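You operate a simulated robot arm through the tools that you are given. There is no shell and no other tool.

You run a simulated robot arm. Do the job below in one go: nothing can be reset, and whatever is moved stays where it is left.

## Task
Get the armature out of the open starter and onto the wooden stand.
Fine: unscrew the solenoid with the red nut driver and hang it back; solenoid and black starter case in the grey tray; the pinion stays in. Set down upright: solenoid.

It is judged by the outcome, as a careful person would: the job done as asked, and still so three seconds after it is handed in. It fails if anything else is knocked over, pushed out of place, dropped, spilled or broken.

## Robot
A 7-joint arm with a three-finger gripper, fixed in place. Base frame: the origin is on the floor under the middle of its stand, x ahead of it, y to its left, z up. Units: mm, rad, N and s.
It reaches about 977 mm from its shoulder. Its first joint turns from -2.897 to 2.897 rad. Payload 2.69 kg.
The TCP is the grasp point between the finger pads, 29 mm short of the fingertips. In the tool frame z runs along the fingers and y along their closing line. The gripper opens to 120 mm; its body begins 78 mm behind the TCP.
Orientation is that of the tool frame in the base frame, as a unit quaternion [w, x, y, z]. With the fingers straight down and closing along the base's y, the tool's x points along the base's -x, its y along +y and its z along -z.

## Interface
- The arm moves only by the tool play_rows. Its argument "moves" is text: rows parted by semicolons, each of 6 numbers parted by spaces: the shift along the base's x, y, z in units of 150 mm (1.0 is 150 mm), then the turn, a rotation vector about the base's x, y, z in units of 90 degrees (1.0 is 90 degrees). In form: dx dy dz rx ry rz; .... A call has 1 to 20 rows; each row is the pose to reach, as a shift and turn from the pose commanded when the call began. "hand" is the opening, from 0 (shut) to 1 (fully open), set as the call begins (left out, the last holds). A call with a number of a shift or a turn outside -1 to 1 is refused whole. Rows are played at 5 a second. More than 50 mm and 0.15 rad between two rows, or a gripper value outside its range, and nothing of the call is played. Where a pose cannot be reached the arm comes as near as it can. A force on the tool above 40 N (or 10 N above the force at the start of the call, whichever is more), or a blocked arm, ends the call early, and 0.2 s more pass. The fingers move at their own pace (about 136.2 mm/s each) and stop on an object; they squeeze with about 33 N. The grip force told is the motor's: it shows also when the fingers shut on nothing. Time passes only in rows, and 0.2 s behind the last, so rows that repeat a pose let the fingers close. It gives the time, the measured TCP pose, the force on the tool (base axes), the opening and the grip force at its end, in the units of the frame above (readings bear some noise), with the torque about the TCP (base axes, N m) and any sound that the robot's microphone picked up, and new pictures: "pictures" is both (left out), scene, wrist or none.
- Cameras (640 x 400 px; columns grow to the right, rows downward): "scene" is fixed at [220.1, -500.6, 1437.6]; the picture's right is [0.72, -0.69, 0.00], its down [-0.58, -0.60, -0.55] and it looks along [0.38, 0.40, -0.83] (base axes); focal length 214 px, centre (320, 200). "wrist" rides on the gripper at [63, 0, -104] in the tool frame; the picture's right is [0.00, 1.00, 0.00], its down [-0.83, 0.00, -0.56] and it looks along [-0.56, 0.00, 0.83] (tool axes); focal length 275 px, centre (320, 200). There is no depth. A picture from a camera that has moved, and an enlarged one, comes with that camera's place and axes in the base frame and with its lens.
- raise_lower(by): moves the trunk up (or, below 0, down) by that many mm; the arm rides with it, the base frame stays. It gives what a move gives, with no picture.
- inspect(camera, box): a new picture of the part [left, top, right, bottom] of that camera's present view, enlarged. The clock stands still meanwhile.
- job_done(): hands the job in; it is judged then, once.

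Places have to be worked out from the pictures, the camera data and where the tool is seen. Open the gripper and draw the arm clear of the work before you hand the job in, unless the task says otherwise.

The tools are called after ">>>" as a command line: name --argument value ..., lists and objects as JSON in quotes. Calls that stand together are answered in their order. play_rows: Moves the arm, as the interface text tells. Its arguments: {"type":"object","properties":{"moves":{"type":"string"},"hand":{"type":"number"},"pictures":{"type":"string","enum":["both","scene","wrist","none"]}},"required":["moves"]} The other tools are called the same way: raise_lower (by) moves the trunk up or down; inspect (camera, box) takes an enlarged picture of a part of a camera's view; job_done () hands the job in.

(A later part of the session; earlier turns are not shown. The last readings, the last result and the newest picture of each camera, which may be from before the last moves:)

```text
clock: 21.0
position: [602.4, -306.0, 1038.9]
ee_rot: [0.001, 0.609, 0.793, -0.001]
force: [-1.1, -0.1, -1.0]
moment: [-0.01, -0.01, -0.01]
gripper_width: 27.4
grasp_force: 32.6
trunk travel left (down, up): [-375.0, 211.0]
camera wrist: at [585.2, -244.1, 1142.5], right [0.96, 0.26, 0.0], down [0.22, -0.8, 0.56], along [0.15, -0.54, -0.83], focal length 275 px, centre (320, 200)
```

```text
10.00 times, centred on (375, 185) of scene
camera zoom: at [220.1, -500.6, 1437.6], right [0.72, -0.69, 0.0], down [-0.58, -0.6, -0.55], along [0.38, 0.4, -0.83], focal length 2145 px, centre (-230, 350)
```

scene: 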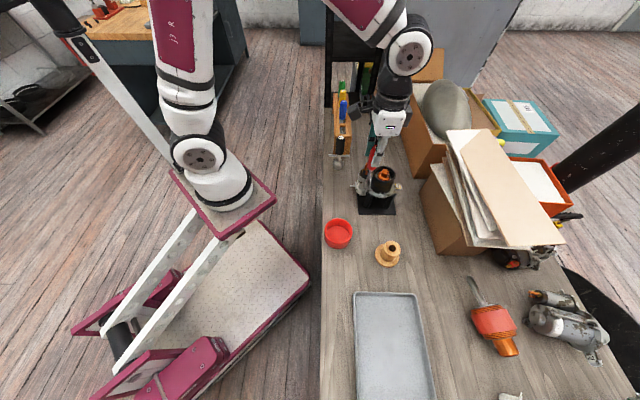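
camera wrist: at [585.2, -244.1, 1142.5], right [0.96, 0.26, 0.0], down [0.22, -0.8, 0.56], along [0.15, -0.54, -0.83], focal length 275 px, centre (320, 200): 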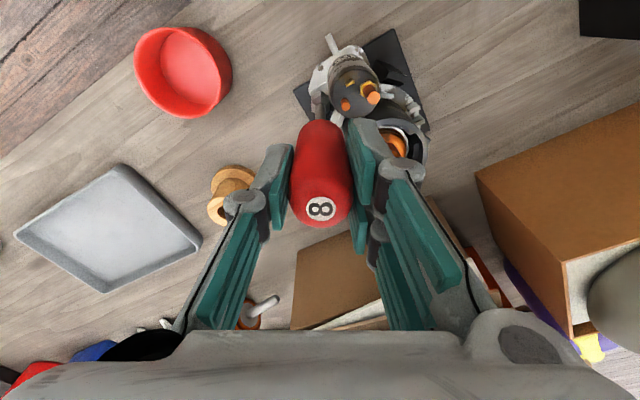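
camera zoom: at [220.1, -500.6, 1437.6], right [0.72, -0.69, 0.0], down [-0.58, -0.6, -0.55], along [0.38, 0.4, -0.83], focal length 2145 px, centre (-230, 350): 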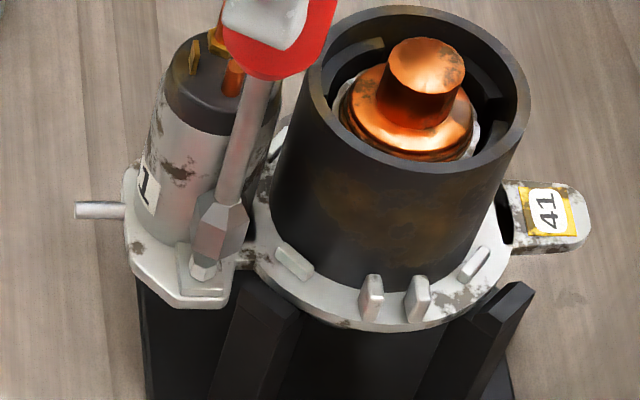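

The hexes now line up and only a corner of the bolt shows beyond the socket. I enlarge further to judge the remaining offset.

>>> inspect --camera "scene" --box '[364, 180, 382, 196]'

>>> inspect --camera "wrist" --box '[310, 85, 335, 110]'

```text
16.00 times, centred on (373, 188) of scene
camera zoom: at [220.1, -500.6, 1437.6], right [0.72, -0.69, 0.0], down [-0.58, -0.6, -0.55], along [0.38, 0.4, -0.83], focal length 3432 px, centre (-528, 392)
```

zoom: 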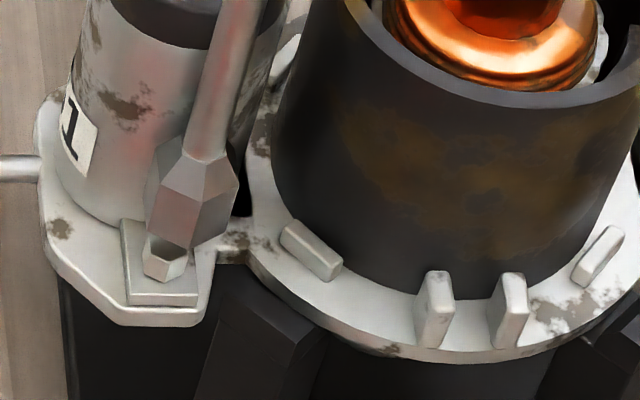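

```text
16.00 times, centred on (322, 98) of wrist
camera zoom: at [585.2, -244.1, 1142.5], right [0.96, 0.26, 0.0], down [0.22, -0.8, 0.56], along [0.15, -0.54, -0.83], focal length 4404 px, centre (280, 1840)
```

zoom: 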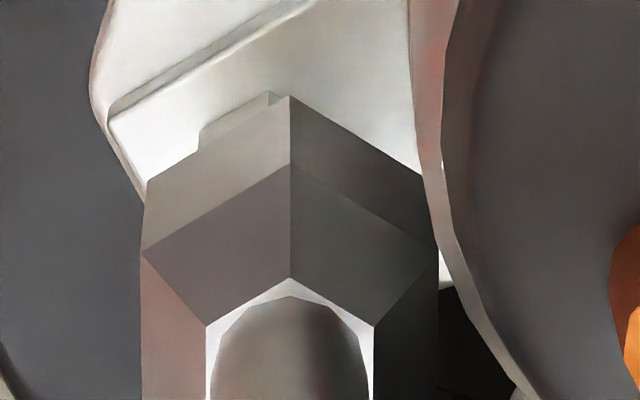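

The socket sits about 1.5 mm too far out along +e1. I correct by (-1.5, +0.6) mm and lower another 9 mm.

>>> play_rows --moves "-0.01 0.004 0 0 0 0; -0.01 0.004 -0.03 0 0 0; -0.01 0.004 -0.06 0 0 0; -0.01 0.004 -0.06 0 0 0" --hand 0 --pictures "wrist"

>>> inspect --camera "wrist" --box '[305, 80, 340, 110]'

>>> inspect --camera "scene" --box '[364, 180, 382, 196]'

```text
clock: 22.0
position: [599.3, -302.9, 1030.2]
ee_rot: [0.0, 0.609, 0.794, 0.0]
force: [0.2, 0.8, -1.1]
moment: [0.01, 0.02, 0.0]
gripper_width: 27.2
grasp_force: 32.9
trunk travel left (down, up): [-375.0, 211.0]
camera wrist: at [582.9, -242.2, 1133.4], right [0.96, 0.26, 0.0], down [0.22, -0.8, 0.56], along [0.15, -0.54, -0.83], focal length 275 px, centre (320, 200)
```

wrist: 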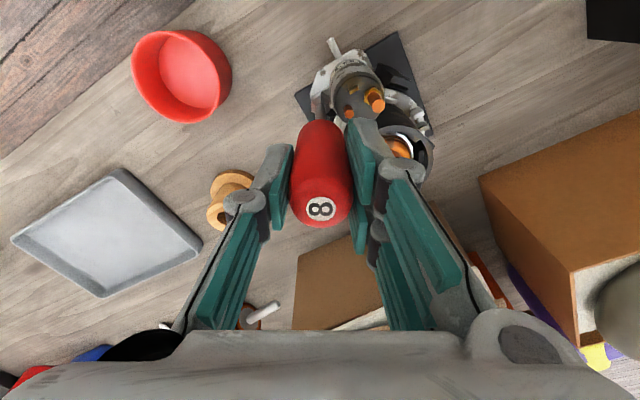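

```text
13.33 times, centred on (322, 95) of wrist
camera zoom: at [582.9, -242.2, 1133.4], right [0.96, 0.26, 0.0], down [0.22, -0.8, 0.56], along [0.15, -0.54, -0.83], focal length 3670 px, centre (287, 1600)
```

zoom: 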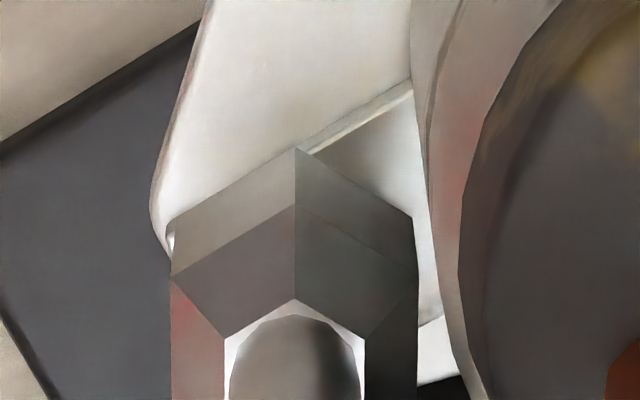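

```text
16.00 times, centred on (373, 188) of scene
camera zoom: at [220.1, -500.6, 1437.6], right [0.72, -0.69, 0.0], down [-0.58, -0.6, -0.55], along [0.38, 0.4, -0.83], focal length 3432 px, centre (-528, 392)
```

zoom: 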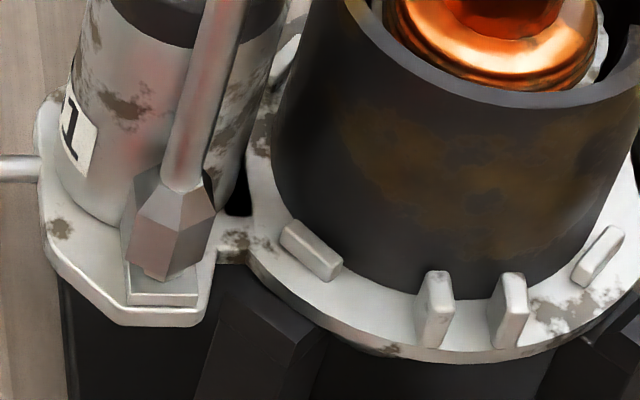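

In both views the socket now covers the bolt, and the scene view puts their axes within about a millimetre. I lower gently in 1.5 mm steps, watching the force.

>>> play_rows --moves "0 0 -0.01 0 0 0; 0 0 -0.02 0 0 0; 0 0 -0.03 0 0 0; 0 0 -0.04 0 0 0; 0 0 -0.05 0 0 0; 0 0 -0.05 0 0 0" --hand 0 --pictures "wrist"

>>> inspect --camera "scene" --box '[364, 180, 382, 196]'

>>> inspect --camera "wrist" --box '[305, 80, 340, 110]'

```text
clock: 23.4
position: [600.1, -302.7, 1021.3]
ee_rot: [0.001, 0.609, 0.793, 0.0]
force: [0.8, -1.0, -0.4]
moment: [-0.09, -0.13, 0.02]
gripper_width: 27.0
grasp_force: 32.5
trunk travel left (down, up): [-375.0, 211.0]
camera wrist: at [582.5, -241.9, 1126.1], right [0.96, 0.26, 0.0], down [0.22, -0.8, 0.56], along [0.15, -0.54, -0.83], focal length 275 px, centre (320, 200)
```

wrist: 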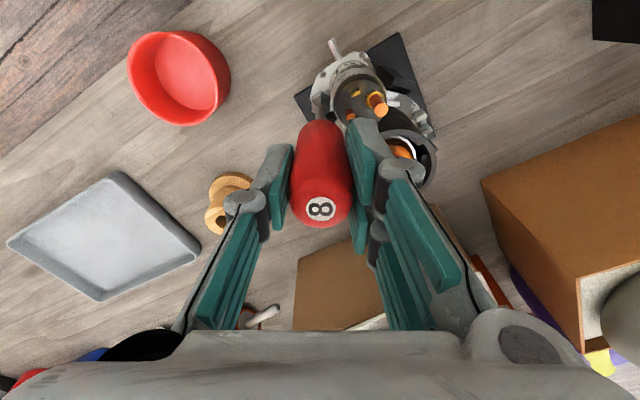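

```text
16.00 times, centred on (373, 188) of scene
camera zoom: at [220.1, -500.6, 1437.6], right [0.72, -0.69, 0.0], down [-0.58, -0.6, -0.55], along [0.38, 0.4, -0.83], focal length 3432 px, centre (-528, 392)
```

zoom: 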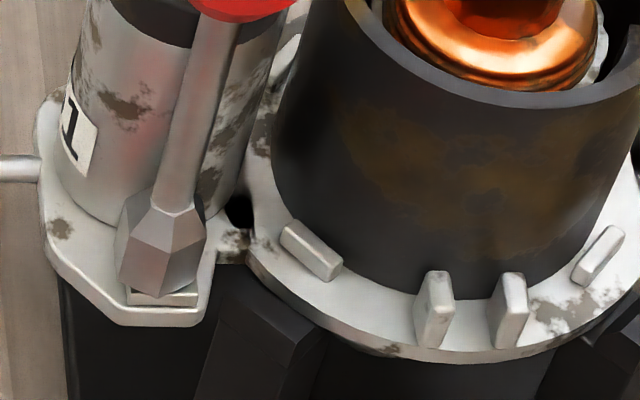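

```text
13.33 times, centred on (322, 95) of wrist
camera zoom: at [582.5, -241.9, 1126.1], right [0.96, 0.26, 0.0], down [0.22, -0.8, 0.56], along [0.15, -0.54, -0.83], focal length 3670 px, centre (287, 1600)
```

zoom: 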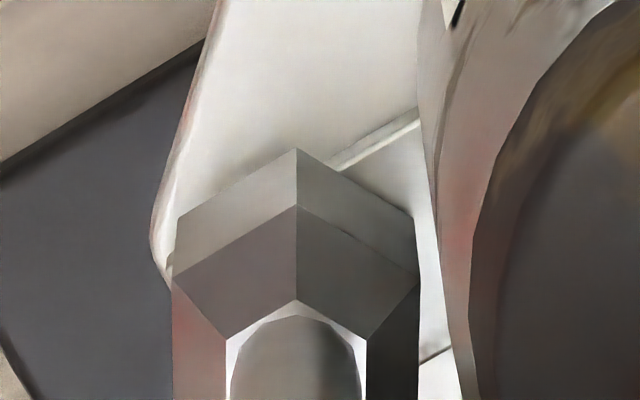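

The socket went down over the bolt head without contact. I lower a few more millimetres to find the seat.

>>> play_rows --moves "0 0 -0.007 0 0 0; 0 0 -0.013 0 0 0; 0 0 -0.02 0 0 0; 0 0 -0.02 0 0 0" --hand 0 --pictures "wrist"

>>> inspect --camera "scene" --box '[364, 180, 382, 196]'

```text
clock: 24.4
position: [599.7, -303.0, 1021.4]
ee_rot: [0.001, 0.61, 0.793, 0.001]
force: [-1.9, 2.9, 25.3]
moment: [0.33, 0.1, 0.02]
gripper_width: 27.0
grasp_force: 33.1
trunk travel left (down, up): [-375.0, 211.0]
camera wrist: at [582.3, -242.0, 1124.5], right [0.96, 0.26, 0.0], down [0.22, -0.8, 0.56], along [0.15, -0.54, -0.83], focal length 275 px, centre (320, 200)
```

wrist: 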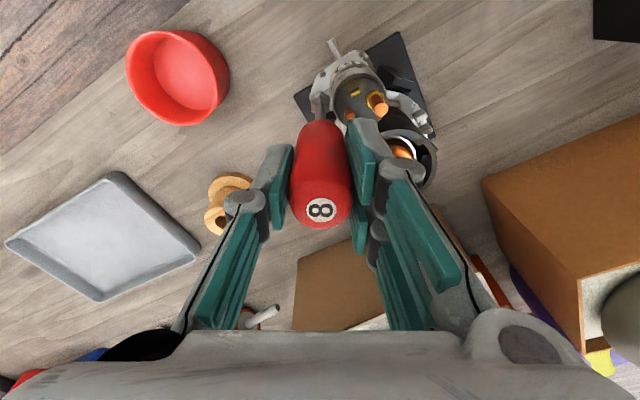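

```text
16.00 times, centred on (373, 188) of scene
camera zoom: at [220.1, -500.6, 1437.6], right [0.72, -0.69, 0.0], down [-0.58, -0.6, -0.55], along [0.38, 0.4, -0.83], focal length 3432 px, centre (-528, 392)
```

zoom: 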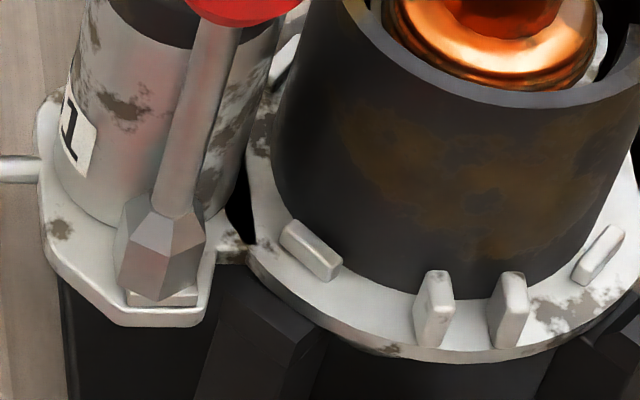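

It seated with about 25 N down. I ease up slightly and turn counter-clockwise 60° to see whether the bolt gives.

>>> play_rows --moves "0 0 0.01 0 0 0.04; 0 0 0.01 0 0 0.12; 0 0 0.01 0 0 0.2; 0 0 0.01 0 0 0.28; 0 0 0.01 0 0 0.36; 0 0 0.01 0 0 0.44; 0 0 0.01 0 0 0.52; 0 0 0.01 0 0 0.6; 0 0 0.01 0 0 0.667; 0 0 0.01 0 0 0.667" --hand 0 --pictures "both"

>>> inspect --camera "scene" --box '[350, 165, 400, 205]'

>>> inspect --camera "wrist" --box '[290, 65, 360, 120]'

```text
clock: 26.6
position: [598.4, -304.3, 1019.6]
ee_rot: [-0.001, 0.129, 0.992, -0.001]
force: [3.8, -2.1, 8.0]
moment: [-0.17, -0.42, 0.04]
gripper_width: 27.1
grasp_force: 33.0
trunk travel left (down, up): [-375.0, 211.0]
camera wrist: at [537.3, -287.1, 1124.4], right [0.25, 0.97, 0.0], down [0.8, -0.21, 0.56], along [0.54, -0.14, -0.83], focal length 275 px, centre (320, 200)
```

scene: 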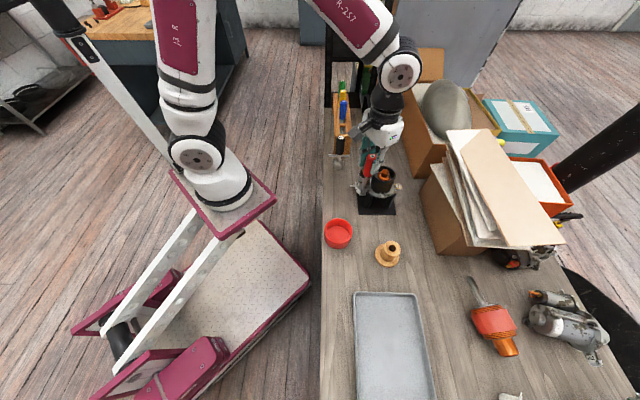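
wrist: 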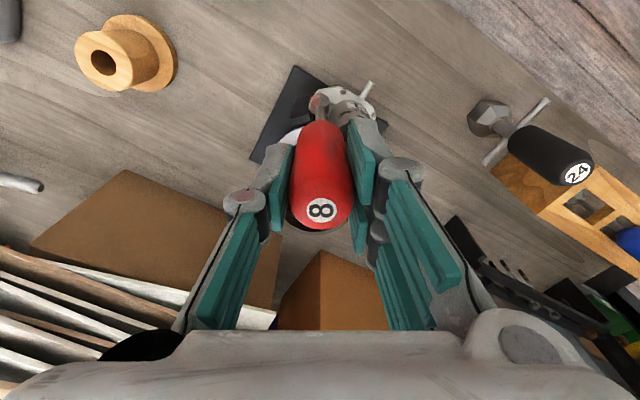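

```text
10.00 times, centred on (375, 185) of scene
camera zoom: at [220.1, -500.6, 1437.6], right [0.72, -0.69, 0.0], down [-0.58, -0.6, -0.55], along [0.38, 0.4, -0.83], focal length 2145 px, centre (-230, 350)
```

zoom: 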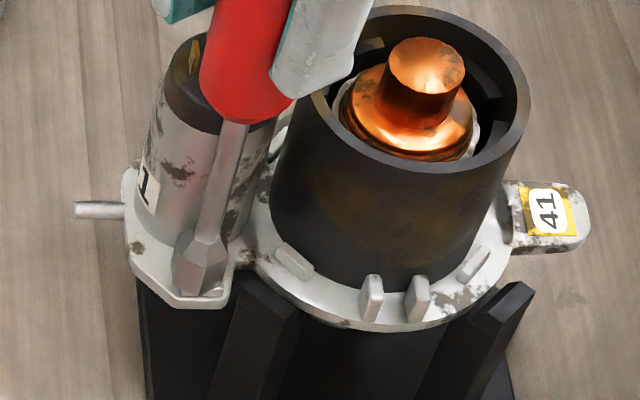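

```text
7.27 times, centred on (325, 92) of wrist
camera zoom: at [537.3, -287.1, 1124.4], right [0.25, 0.97, 0.0], down [0.8, -0.21, 0.56], along [0.54, -0.14, -0.83], focal length 2002 px, centre (284, 982)
```

zoom: 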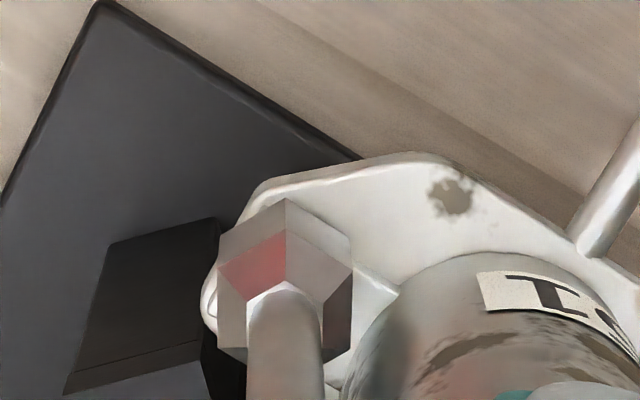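

The tip is held sideways with a few newtons, so the socket seems to be on the bolt, and no torque limit was hit. I keep turning a further 90°.

>>> play_rows --moves "0 0 0 0 0 0.09; 0 0 0 0 0 0.18; 0 0 0 0 0 0.27; 0 0 0 0 0 0.36; 0 0 0 0 0 0.45; 0 0 0 0 0 0.54; 0 0 0 0 0 0.63; 0 0 0 0 0 0.72; 0 0 0 0 0 0.81; 0 0 0 0 0 0.9; 0 0 0 0 0 1.0; 0 0 0 0 0 1.0" --hand 0 --pictures "both"

>>> inspect --camera "scene" --box '[350, 165, 400, 205]'

>>> inspect --camera "wrist" --box '[290, 65, 360, 120]'

```text
refused: row 11 steps farther than a row can; nothing moved
```

```text
10.00 times, centred on (375, 185) of scene
camera zoom: at [220.1, -500.6, 1437.6], right [0.72, -0.69, 0.0], down [-0.58, -0.6, -0.55], along [0.38, 0.4, -0.83], focal length 2145 px, centre (-230, 350)
```

zoom: 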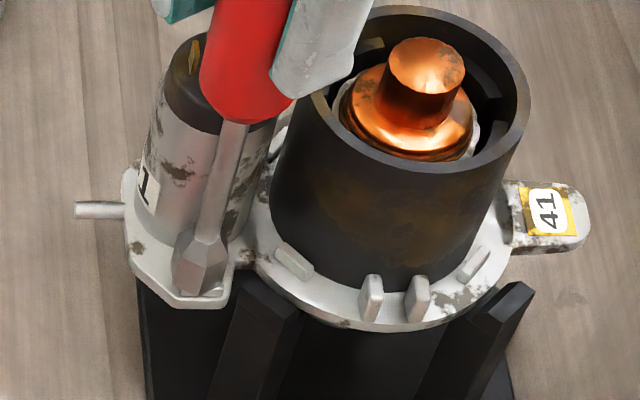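

```text
7.27 times, centred on (325, 92) of wrist
camera zoom: at [537.3, -287.1, 1124.4], right [0.25, 0.97, 0.0], down [0.8, -0.21, 0.56], along [0.54, -0.14, -0.83], focal length 2002 px, centre (284, 982)
```

zoom: 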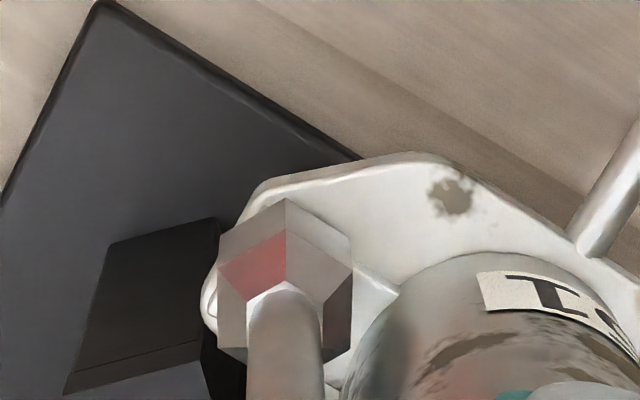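

That call was refused for one over-long step; nothing moved. I repeat it with even steps.

>>> play_rows --moves "0 0 0 0 0 0.083; 0 0 0 0 0 0.167; 0 0 0 0 0 0.25; 0 0 0 0 0 0.333; 0 0 0 0 0 0.417; 0 0 0 0 0 0.5; 0 0 0 0 0 0.583; 0 0 0 0 0 0.667; 0 0 0 0 0 0.75; 0 0 0 0 0 0.833; 0 0 0 0 0 0.917; 0 0 0 0 0 1.0; 0 0 0 0 0 1.0" --hand 0 --pictures "both"

>>> inspect --camera "scene" --box '[350, 165, 400, 205]'

>>> inspect --camera "wrist" --box '[290, 65, 360, 120]'

```text
clock: 29.4
position: [598.3, -302.7, 1021.0]
ee_rot: [0.0, -0.609, 0.793, 0.0]
force: [1.6, -1.0, -1.6]
moment: [-0.07, -0.18, 0.01]
gripper_width: 27.1
grasp_force: 32.9
trunk travel left (down, up): [-375.0, 211.0]
camera wrist: at [583.4, -364.3, 1124.7], right [-0.97, 0.25, 0.0], down [0.21, 0.8, 0.56], along [0.14, 0.54, -0.83], focal length 275 px, centre (320, 200)
```

scene: 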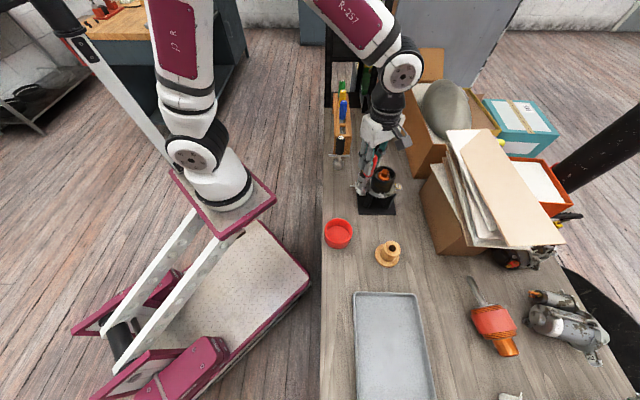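
wrist: 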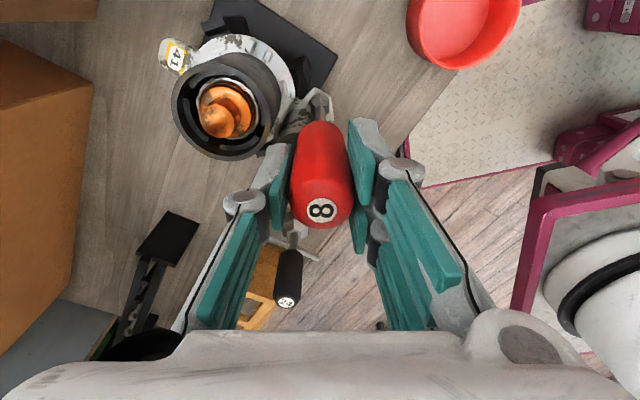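

```text
10.00 times, centred on (375, 185) of scene
camera zoom: at [220.1, -500.6, 1437.6], right [0.72, -0.69, 0.0], down [-0.58, -0.6, -0.55], along [0.38, 0.4, -0.83], focal length 2145 px, centre (-230, 350)
```

zoom: 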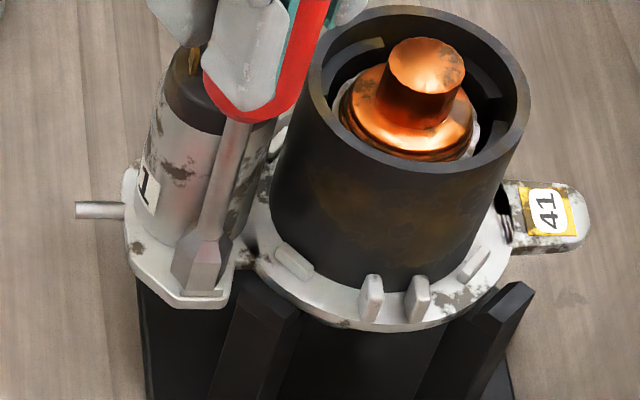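

```text
7.27 times, centred on (325, 92) of wrist
camera zoom: at [583.4, -364.3, 1124.7], right [-0.97, 0.25, 0.0], down [0.21, 0.8, 0.56], along [0.14, 0.54, -0.83], focal length 2002 px, centre (284, 982)
```

zoom: 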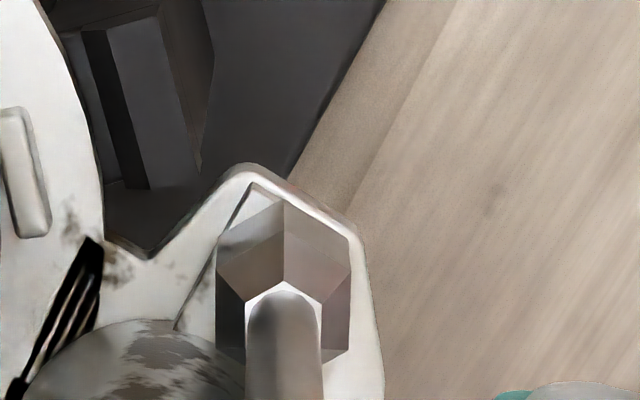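

I've turned 150° in all with little resistance. I turn another 45° and then lift a little to look at the bolt head.

>>> play_rows --moves "0 0 0 0 0 0.083; 0 0 0 0 0 0.167; 0 0 0 0 0 0.25; 0 0 0 0 0 0.333; 0 0 0 0 0 0.417; 0 0 0 0 0 0.5; 0 0 0 0 0 0.5" --hand 0 --pictures "wrist"

>>> inspect --camera "wrist" --box '[290, 65, 360, 120]'

>>> inspect --camera "scene" --box '[350, 165, 400, 205]'

```text
clock: 31.0
position: [600.0, -304.8, 1021.2]
ee_rot: [0.0, 0.866, -0.5, 0.0]
force: [1.1, 0.8, -0.6]
moment: [0.02, -0.01, 0.02]
gripper_width: 26.8
grasp_force: 32.9
trunk travel left (down, up): [-375.0, 211.0]
camera wrist: at [631.1, -358.3, 1124.6], right [-0.86, -0.51, 0.0], down [-0.42, 0.72, 0.56], along [-0.28, 0.48, -0.83], focal length 275 px, centre (320, 200)
```

wrist: 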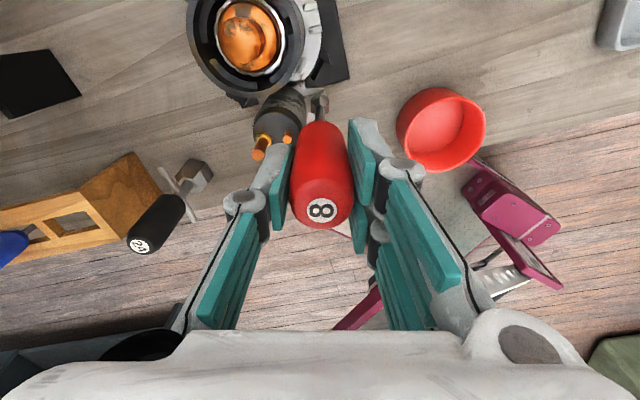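

```text
7.27 times, centred on (325, 92) of wrist
camera zoom: at [631.1, -358.3, 1124.6], right [-0.86, -0.51, 0.0], down [-0.42, 0.72, 0.56], along [-0.28, 0.48, -0.83], focal length 2002 px, centre (284, 982)
```

zoom: 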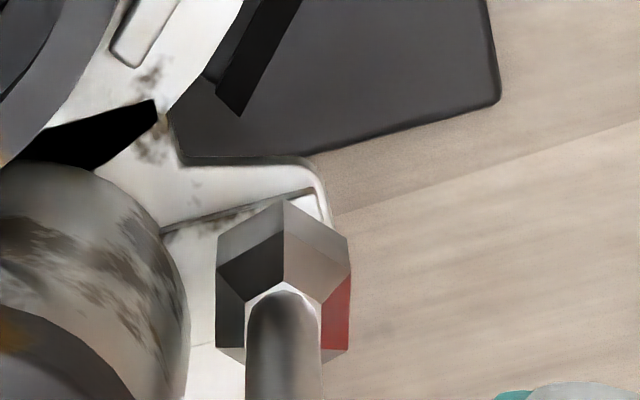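

```text
10.00 times, centred on (375, 185) of scene
camera zoom: at [220.1, -500.6, 1437.6], right [0.72, -0.69, 0.0], down [-0.58, -0.6, -0.55], along [0.38, 0.4, -0.83], focal length 2145 px, centre (-230, 350)
```

zoom: 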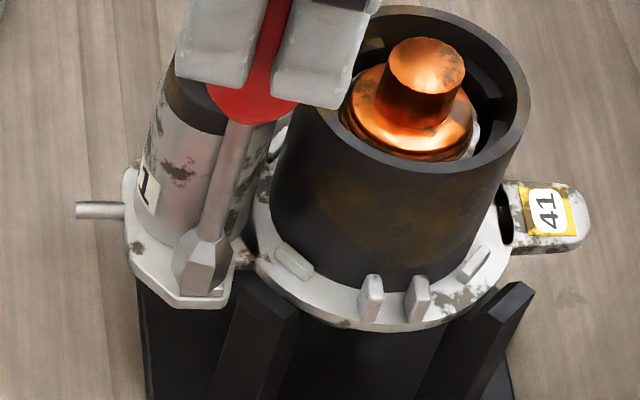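

No force builds up at all. I lift straight up 25 mm to see what the bolt has done.

>>> play_rows --moves "0 0 0.05 0 0 0; 0 0 0.11 0 0 0; 0 0 0.17 0 0 0; 0 0 0.17 0 0 0" --hand 0 --pictures "both"

>>> inspect --camera "wrist" --box '[290, 65, 360, 120]'

>>> inspect --camera "scene" --box '[364, 180, 382, 196]'

```text
clock: 32.0
position: [599.8, -302.5, 1046.6]
ee_rot: [0.0, 0.867, -0.499, 0.0]
force: [-0.2, -0.2, -0.5]
moment: [0.02, 0.01, 0.01]
gripper_width: 26.8
grasp_force: 33.7
trunk travel left (down, up): [-375.0, 211.0]
camera wrist: at [631.3, -357.4, 1150.1], right [-0.86, -0.5, 0.0], down [-0.42, 0.72, 0.56], along [-0.28, 0.48, -0.83], focal length 275 px, centre (320, 200)
```

scene: 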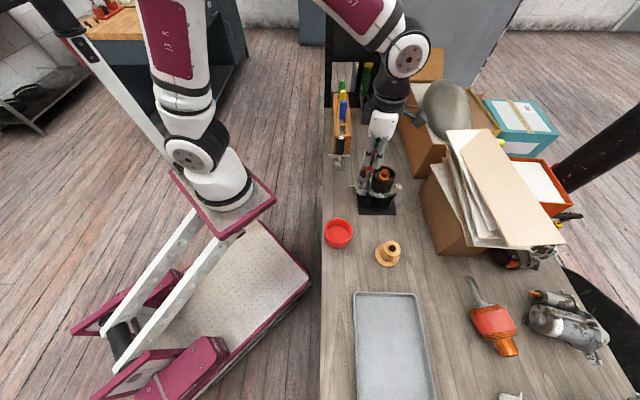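
wrist: 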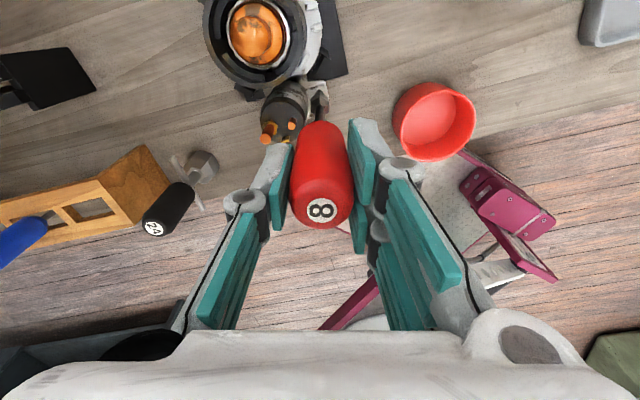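

```text
7.27 times, centred on (325, 92) of wrist
camera zoom: at [631.3, -357.4, 1150.1], right [-0.86, -0.5, 0.0], down [-0.42, 0.72, 0.56], along [-0.28, 0.48, -0.83], focal length 2002 px, centre (284, 982)
```

zoom: 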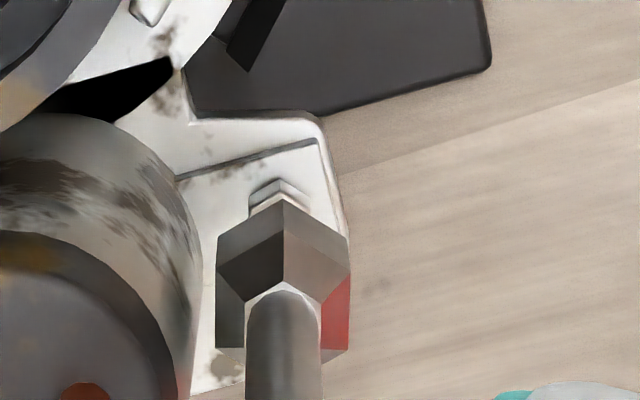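

```text
16.00 times, centred on (373, 188) of scene
camera zoom: at [220.1, -500.6, 1437.6], right [0.72, -0.69, 0.0], down [-0.58, -0.6, -0.55], along [0.38, 0.4, -0.83], focal length 3432 px, centre (-528, 392)
```

zoom: 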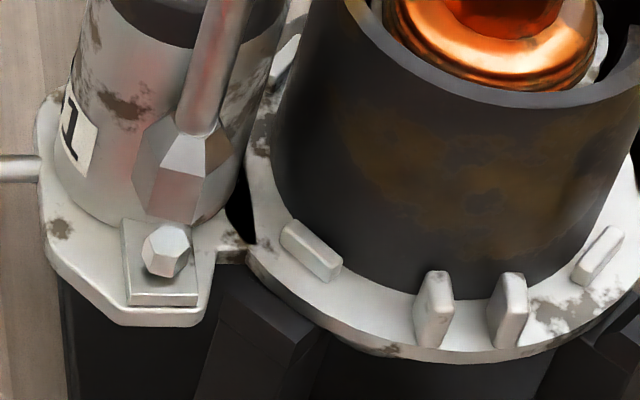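

The bolt has turned with the driver and risen a little, so it works like a real screw. I keep the driver lifted and wind the wrist back 240° (four hex steps) for the next stroke.

>>> play_rows --moves "0 0 0 0 0 -0.09; 0 0 0 0 0 -0.18; 0 0 0 0 0 -0.27; 0 0 0 0 0 -0.36; 0 0 0 0 0 -0.45; 0 0 0 0 0 -0.54; 0 0 0 0 0 -0.63; 0 0 0 0 0 -0.72; 0 0 0 0 0 -0.81; 0 0 0 0 0 -0.9" --hand 0 --pictures "none"

>>> play_rows --moves "0 0 0 0 0 -0.09; 0 0 0 0 0 -0.18; 0 0 0 0 0 -0.27; 0 0 0 0 0 -0.36; 0 0 0 0 0 -0.45; 0 0 0 0 0 -0.54; 0 0 0 0 0 -0.63; 0 0 0 0 0 -0.72; 0 0 0 0 0 -0.81; 0 0 0 0 0 -0.9" --hand 0 --pictures "none"

>>> play_rows --moves "0 0 0 0 0 -0.09; 0 0 0 0 0 -0.18; 0 0 0 0 0 -0.27; 0 0 0 0 0 -0.36; 0 0 0 0 0 -0.45; 0 0 0 0 0 -0.54; 0 0 0 0 0 -0.63; 0 0 0 0 0 -0.72; 0 0 0 0 0 -0.81; 0 0 0 0 0 -0.867; 0 0 0 0 0 -0.867" --hand 0 --pictures "both"

>>> inspect --camera "wrist" --box '[290, 65, 360, 120]'

>>> inspect --camera "scene" --box '[364, 180, 382, 196]'

```text
clock: 34.2
position: [599.9, -303.9, 1045.6]
ee_rot: [0.0, -0.332, 0.943, 0.0]
force: [-0.1, 0.3, -1.2]
moment: [0.02, -0.04, 0.0]
gripper_width: 26.7
grasp_force: 32.9
trunk travel left (down, up): [-375.0, 211.0]
```

```text
clock: 36.4
position: [599.4, -303.1, 1046.6]
ee_rot: [0.0, 0.359, 0.933, 0.0]
force: [0.0, -0.6, -2.0]
moment: [0.01, -0.04, 0.0]
gripper_width: 26.9
grasp_force: 32.6
trunk travel left (down, up): [-375.0, 211.0]
```

```text
clock: 38.8
position: [599.7, -303.5, 1045.4]
ee_rot: [0.0, 0.867, 0.499, 0.0]
force: [-0.5, -0.3, -1.0]
moment: [-0.01, -0.01, 0.01]
gripper_width: 27.1
grasp_force: 33.1
trunk travel left (down, up): [-375.0, 211.0]
camera wrist: at [630.3, -248.6, 1149.5], right [0.87, -0.5, 0.0], down [-0.41, -0.72, 0.56], along [-0.28, -0.48, -0.83], focal length 275 px, centre (320, 200)
```

scene: 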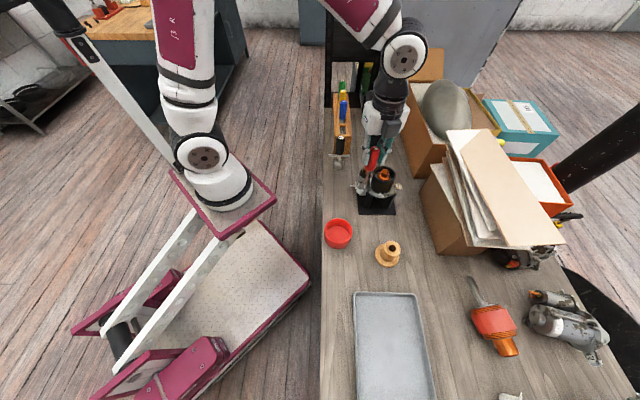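
wrist: 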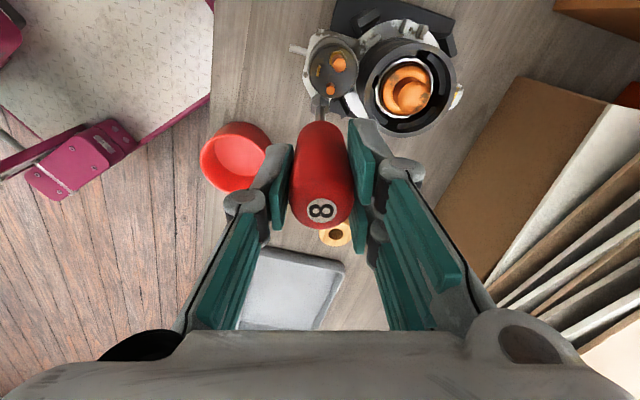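

```text
7.27 times, centred on (325, 92) of wrist
camera zoom: at [630.3, -248.6, 1149.5], right [0.87, -0.5, 0.0], down [-0.41, -0.72, 0.56], along [-0.28, -0.48, -0.83], focal length 2002 px, centre (284, 982)
```

zoom: 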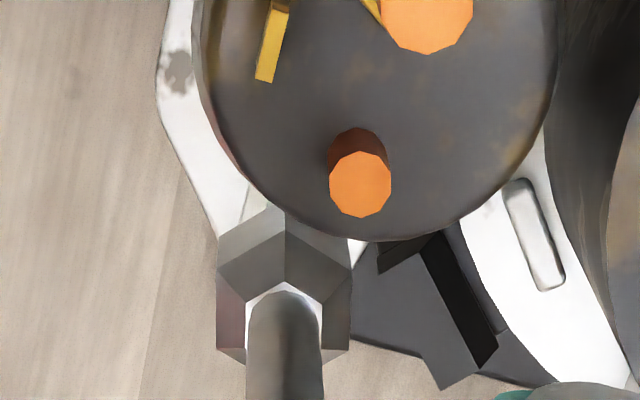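

```text
16.00 times, centred on (373, 188) of scene
camera zoom: at [220.1, -500.6, 1437.6], right [0.72, -0.69, 0.0], down [-0.58, -0.6, -0.55], along [0.38, 0.4, -0.83], focal length 3432 px, centre (-528, 392)
```

zoom: 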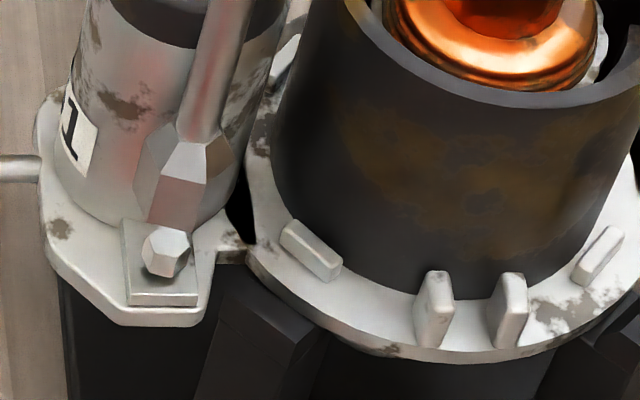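

The wrist is at -120° and the socket is again over the bolt. I lower it back onto the head gently.

>>> play_rows --moves "0 0 -0.05 0 0 0; 0 0 -0.1 0 0 0; 0 0 -0.13 0 0 0; 0 0 -0.15 0 0 0; 0 0 -0.165 0 0 0; 0 0 -0.165 0 0 0" --hand 0 --pictures "none"

>>> inspect --camera "scene" --box '[364, 180, 382, 196]'

```text
clock: 40.2
position: [598.2, -304.1, 1022.7]
ee_rot: [0.0, 0.866, 0.5, 0.0]
force: [-2.0, -0.1, 25.6]
moment: [-0.03, 0.07, 0.02]
gripper_width: 27.1
grasp_force: 32.5
trunk travel left (down, up): [-375.0, 211.0]
```

```text
16.00 times, centred on (373, 188) of scene
camera zoom: at [220.1, -500.6, 1437.6], right [0.72, -0.69, 0.0], down [-0.58, -0.6, -0.55], along [0.38, 0.4, -0.83], focal length 3432 px, centre (-528, 392)
```

zoom: 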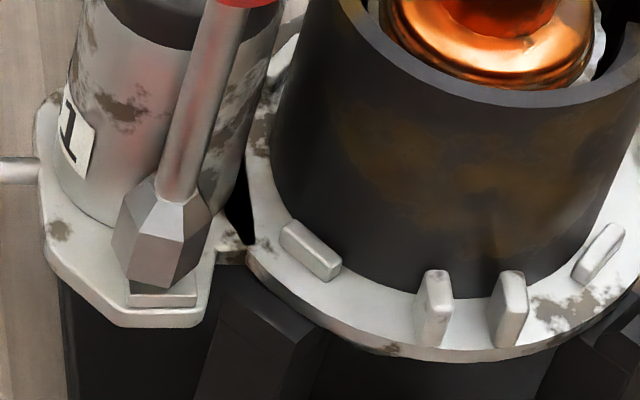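

Contact came about 2 mm higher than before, which fits a risen bolt. I ease the push and turn another 90°.

>>> play_rows --moves "0 0 0.005 0 0 0.08; 0 0 0.005 0 0 0.167; 0 0 0.005 0 0 0.25; 0 0 0.005 0 0 0.333; 0 0 0.005 0 0 0.417; 0 0 0.005 0 0 0.5; 0 0 0.005 0 0 0.583; 0 0 0.005 0 0 0.667; 0 0 0.005 0 0 0.75; 0 0 0.005 0 0 0.833; 0 0 0.005 0 0 0.917; 0 0 0.005 0 0 1.0; 0 0 0.005 0 0 1.0" --hand 0 --pictures "wrist"

>>> inspect --camera "scene" --box '[364, 180, 382, 196]'

>>> inspect --camera "wrist" --box '[290, 65, 360, 120]'

```text
clock: 43.0
position: [599.1, -304.1, 1021.8]
ee_rot: [0.0, 0.258, 0.966, 0.0]
force: [0.1, -0.2, 0.1]
moment: [-0.03, -0.04, -0.01]
gripper_width: 26.8
grasp_force: 33.1
trunk travel left (down, up): [-375.0, 211.0]
camera wrist: at [545.1, -272.7, 1125.8], right [0.49, 0.87, 0.0], down [0.72, -0.41, 0.56], along [0.48, -0.28, -0.83], focal length 275 px, centre (320, 200)
```

wrist: 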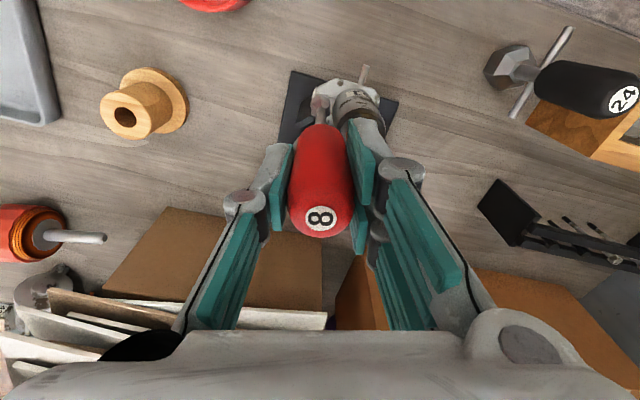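

```text
16.00 times, centred on (373, 188) of scene
camera zoom: at [220.1, -500.6, 1437.6], right [0.72, -0.69, 0.0], down [-0.58, -0.6, -0.55], along [0.38, 0.4, -0.83], focal length 3432 px, centre (-528, 392)
```

zoom: 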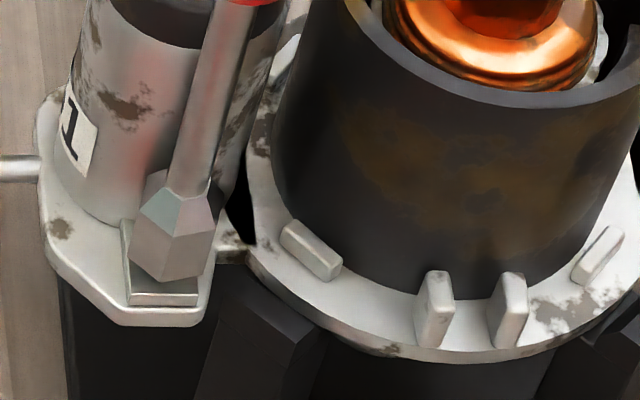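

```text
7.27 times, centred on (325, 92) of wrist
camera zoom: at [545.1, -272.7, 1125.8], right [0.49, 0.87, 0.0], down [0.72, -0.41, 0.56], along [0.48, -0.28, -0.83], focal length 2002 px, centre (284, 982)
```

zoom: 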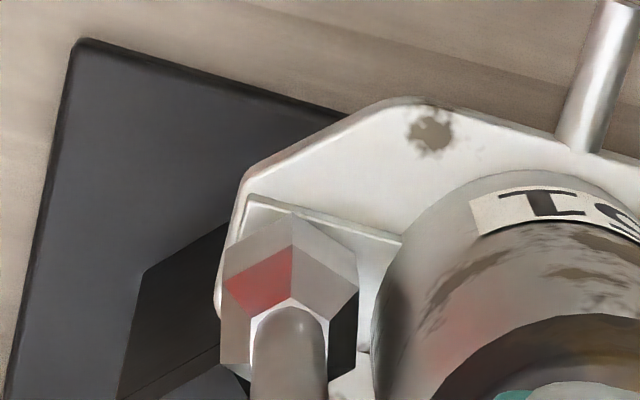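

The driver has slid up about 6 mm in the fingers, so the bolt is pushing it up as it unscrews. I lift 20 mm to check the bolt.

>>> play_rows --moves "0 0 0.05 0 0 0; 0 0 0.1 0 0 0; 0 0 0.14 0 0 0; 0 0 0.14 0 0 0" --hand 0 --pictures "wrist"

>>> inspect --camera "scene" --box '[364, 180, 382, 196]'

>>> inspect --camera "wrist" --box '[290, 65, 360, 120]'

```text
clock: 44.0
position: [600.5, -303.3, 1045.1]
ee_rot: [0.0, 0.259, 0.966, 0.0]
force: [-0.4, 0.0, -1.2]
moment: [0.01, -0.02, 0.0]
gripper_width: 27.1
grasp_force: 32.9
trunk travel left (down, up): [-375.0, 211.0]
camera wrist: at [545.5, -270.8, 1147.2], right [0.5, 0.87, 0.0], down [0.72, -0.41, 0.56], along [0.48, -0.28, -0.83], focal length 275 px, centre (320, 200)
```

wrist: 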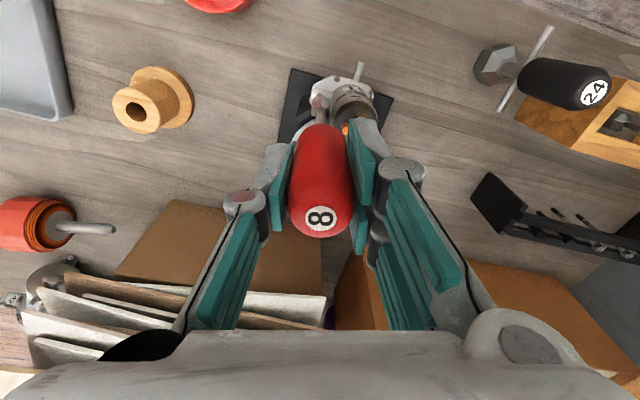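

```text
16.00 times, centred on (373, 188) of scene
camera zoom: at [220.1, -500.6, 1437.6], right [0.72, -0.69, 0.0], down [-0.58, -0.6, -0.55], along [0.38, 0.4, -0.83], focal length 3432 px, centre (-528, 392)
```

zoom: 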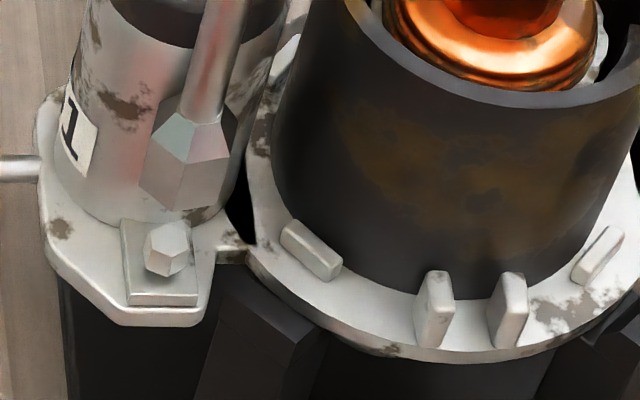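

```text
7.27 times, centred on (325, 92) of wrist
camera zoom: at [545.5, -270.8, 1147.2], right [0.5, 0.87, 0.0], down [0.72, -0.41, 0.56], along [0.48, -0.28, -0.83], focal length 2002 px, centre (284, 982)
```

zoom: 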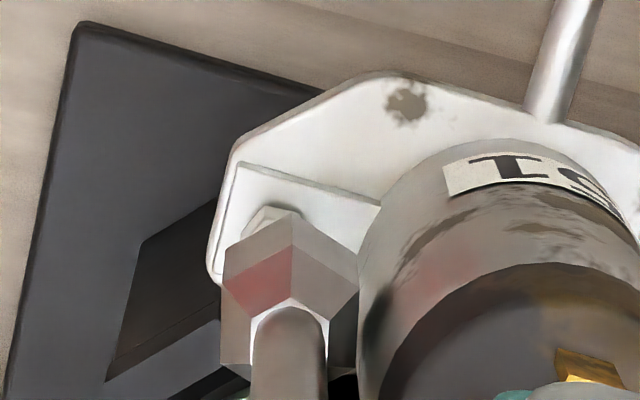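

The bolt has risen about 3 mm and its hex is now out of step with the socket. I enlarge the bolt, the socket and the handle label to measure the angles.

>>> inspect --camera "wrist" --box '[310, 80, 340, 105]'

>>> inspect --camera "wrist" --box '[280, 170, 365, 245]'

>>> inspect --camera "scene" --box '[367, 184, 375, 192]'

```text
16.00 times, centred on (325, 92) of wrist
camera zoom: at [545.5, -270.8, 1147.2], right [0.5, 0.87, 0.0], down [0.72, -0.41, 0.56], along [0.48, -0.28, -0.83], focal length 4404 px, centre (240, 1920)
```

zoom: 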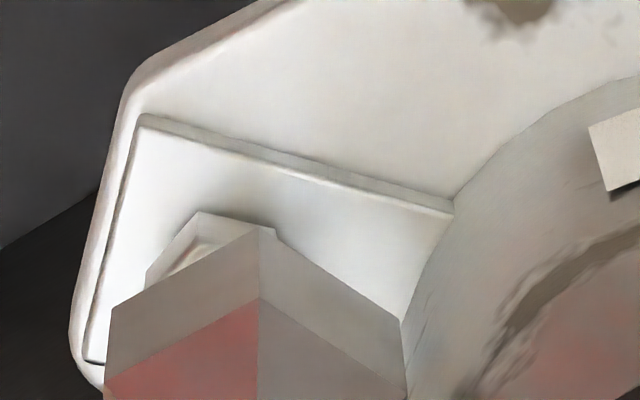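

```text
5.33 times, centred on (322, 208) of wrist
camera zoom: at [545.5, -270.8, 1147.2], right [0.5, 0.87, 0.0], down [0.72, -0.41, 0.56], along [0.48, -0.28, -0.83], focal length 1468 px, centre (307, 160)
```

zoom: 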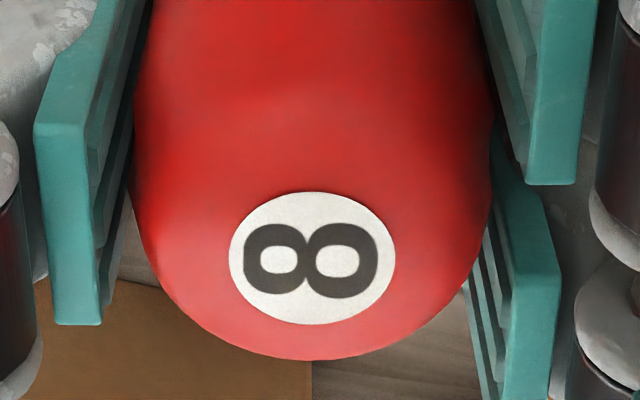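

```text
16.00 times, centred on (371, 188) of scene
camera zoom: at [220.1, -500.6, 1437.6], right [0.72, -0.69, 0.0], down [-0.58, -0.6, -0.55], along [0.38, 0.4, -0.83], focal length 3432 px, centre (-496, 392)
```

zoom: 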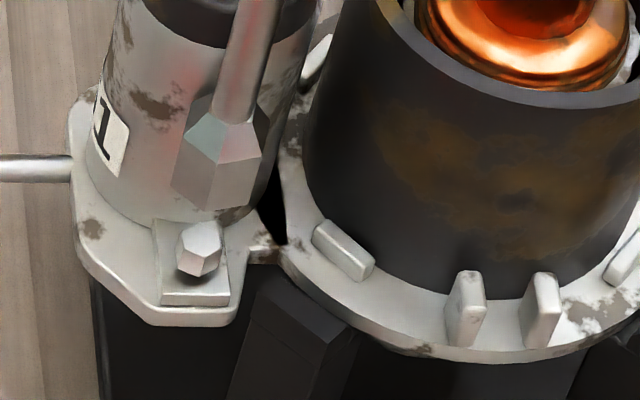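

The socket sits about 1.6 mm off the bolt axis, which I put at (601.4, -305.0), and about 22° out of step. I correct the position and turn the lifted driver back by 38° to align the hexes, then look again.

>>> play_rows --moves "0.003 -0.011 0 0 0 -0.085; 0.003 -0.011 0 0 0 -0.17; 0.003 -0.011 0 0 0 -0.255; 0.003 -0.011 0 0 0 -0.34; 0.003 -0.011 0 0 0 -0.422; 0.003 -0.011 -0.03 0 0 -0.422; 0.003 -0.011 -0.03 0 0 -0.422" --hand 0 --pictures "none"

>>> inspect --camera "wrist" --box '[310, 80, 340, 105]'

>>> inspect --camera "scene" --box '[364, 180, 382, 196]'

```text
clock: 45.6
position: [601.3, -303.5, 1038.0]
ee_rot: [0.001, 0.559, 0.829, 0.001]
force: [0.6, -0.2, -2.5]
moment: [0.01, 0.01, -0.02]
gripper_width: 27.2
grasp_force: 33.2
trunk travel left (down, up): [-375.0, 211.0]
```

```text
16.00 times, centred on (325, 92) of wrist
camera zoom: at [576.8, -246.2, 1142.6], right [0.93, 0.38, 0.0], down [0.31, -0.77, 0.56], along [0.21, -0.51, -0.83], focal length 4404 px, centre (240, 1920)
```

zoom: 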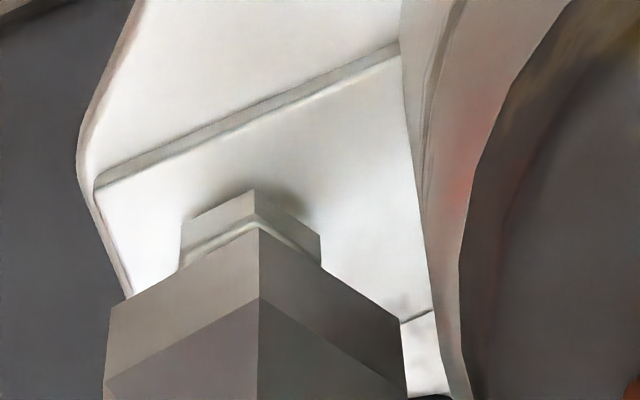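

```text
16.00 times, centred on (373, 188) of scene
camera zoom: at [220.1, -500.6, 1437.6], right [0.72, -0.69, 0.0], down [-0.58, -0.6, -0.55], along [0.38, 0.4, -0.83], focal length 3432 px, centre (-528, 392)
```

zoom: 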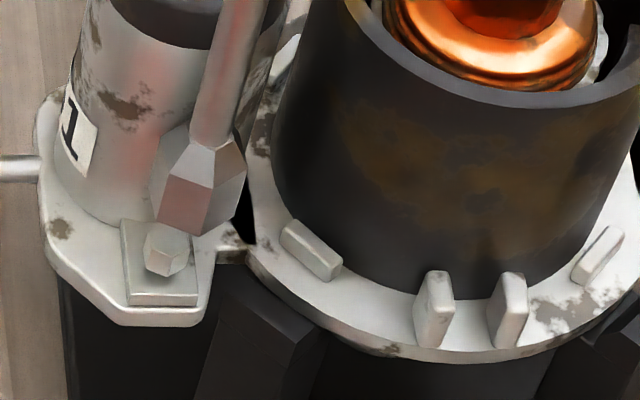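

The hexes are now in step; the socket is still roughly 2 mm too far out along +e1. I nudge it and lower to just above the bolt head for a closer check.

>>> play_rows --moves "-0.006 0.011 0 0 0 0; -0.006 0.011 -0.04 0 0 0; -0.006 0.011 -0.07 0 0 0; -0.006 0.011 -0.07 0 0 0" --hand 0 --pictures "none"

>>> inspect --camera "wrist" --box '[310, 80, 340, 105]'

>>> inspect --camera "scene" --box '[364, 180, 382, 196]'

```text
clock: 46.6
position: [598.8, -303.9, 1028.7]
ee_rot: [0.0, 0.559, 0.829, 0.0]
force: [0.7, 0.0, -0.9]
moment: [0.01, -0.03, 0.0]
gripper_width: 26.8
grasp_force: 32.8
trunk travel left (down, up): [-375.0, 211.0]
```

```text
16.00 times, centred on (325, 92) of wrist
camera zoom: at [574.4, -245.0, 1132.1], right [0.93, 0.38, 0.0], down [0.32, -0.77, 0.56], along [0.21, -0.51, -0.83], focal length 4404 px, centre (240, 1920)
```

zoom: 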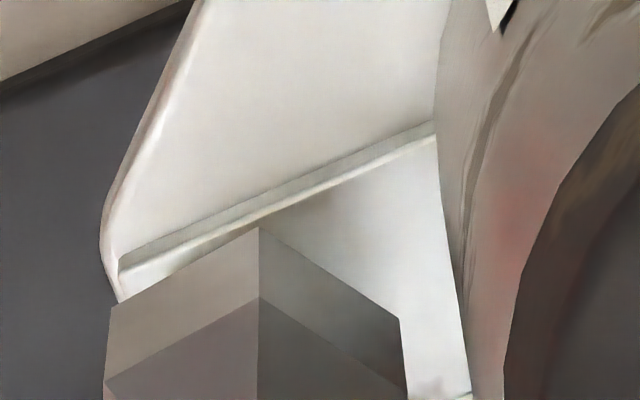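

```text
16.00 times, centred on (373, 188) of scene
camera zoom: at [220.1, -500.6, 1437.6], right [0.72, -0.69, 0.0], down [-0.58, -0.6, -0.55], along [0.38, 0.4, -0.83], focal length 3432 px, centre (-528, 392)
```

zoom: 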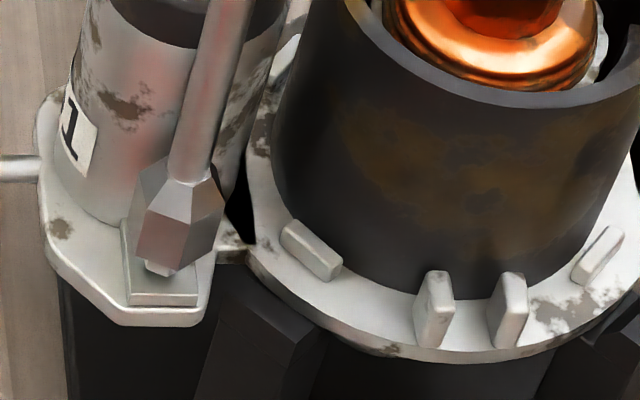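

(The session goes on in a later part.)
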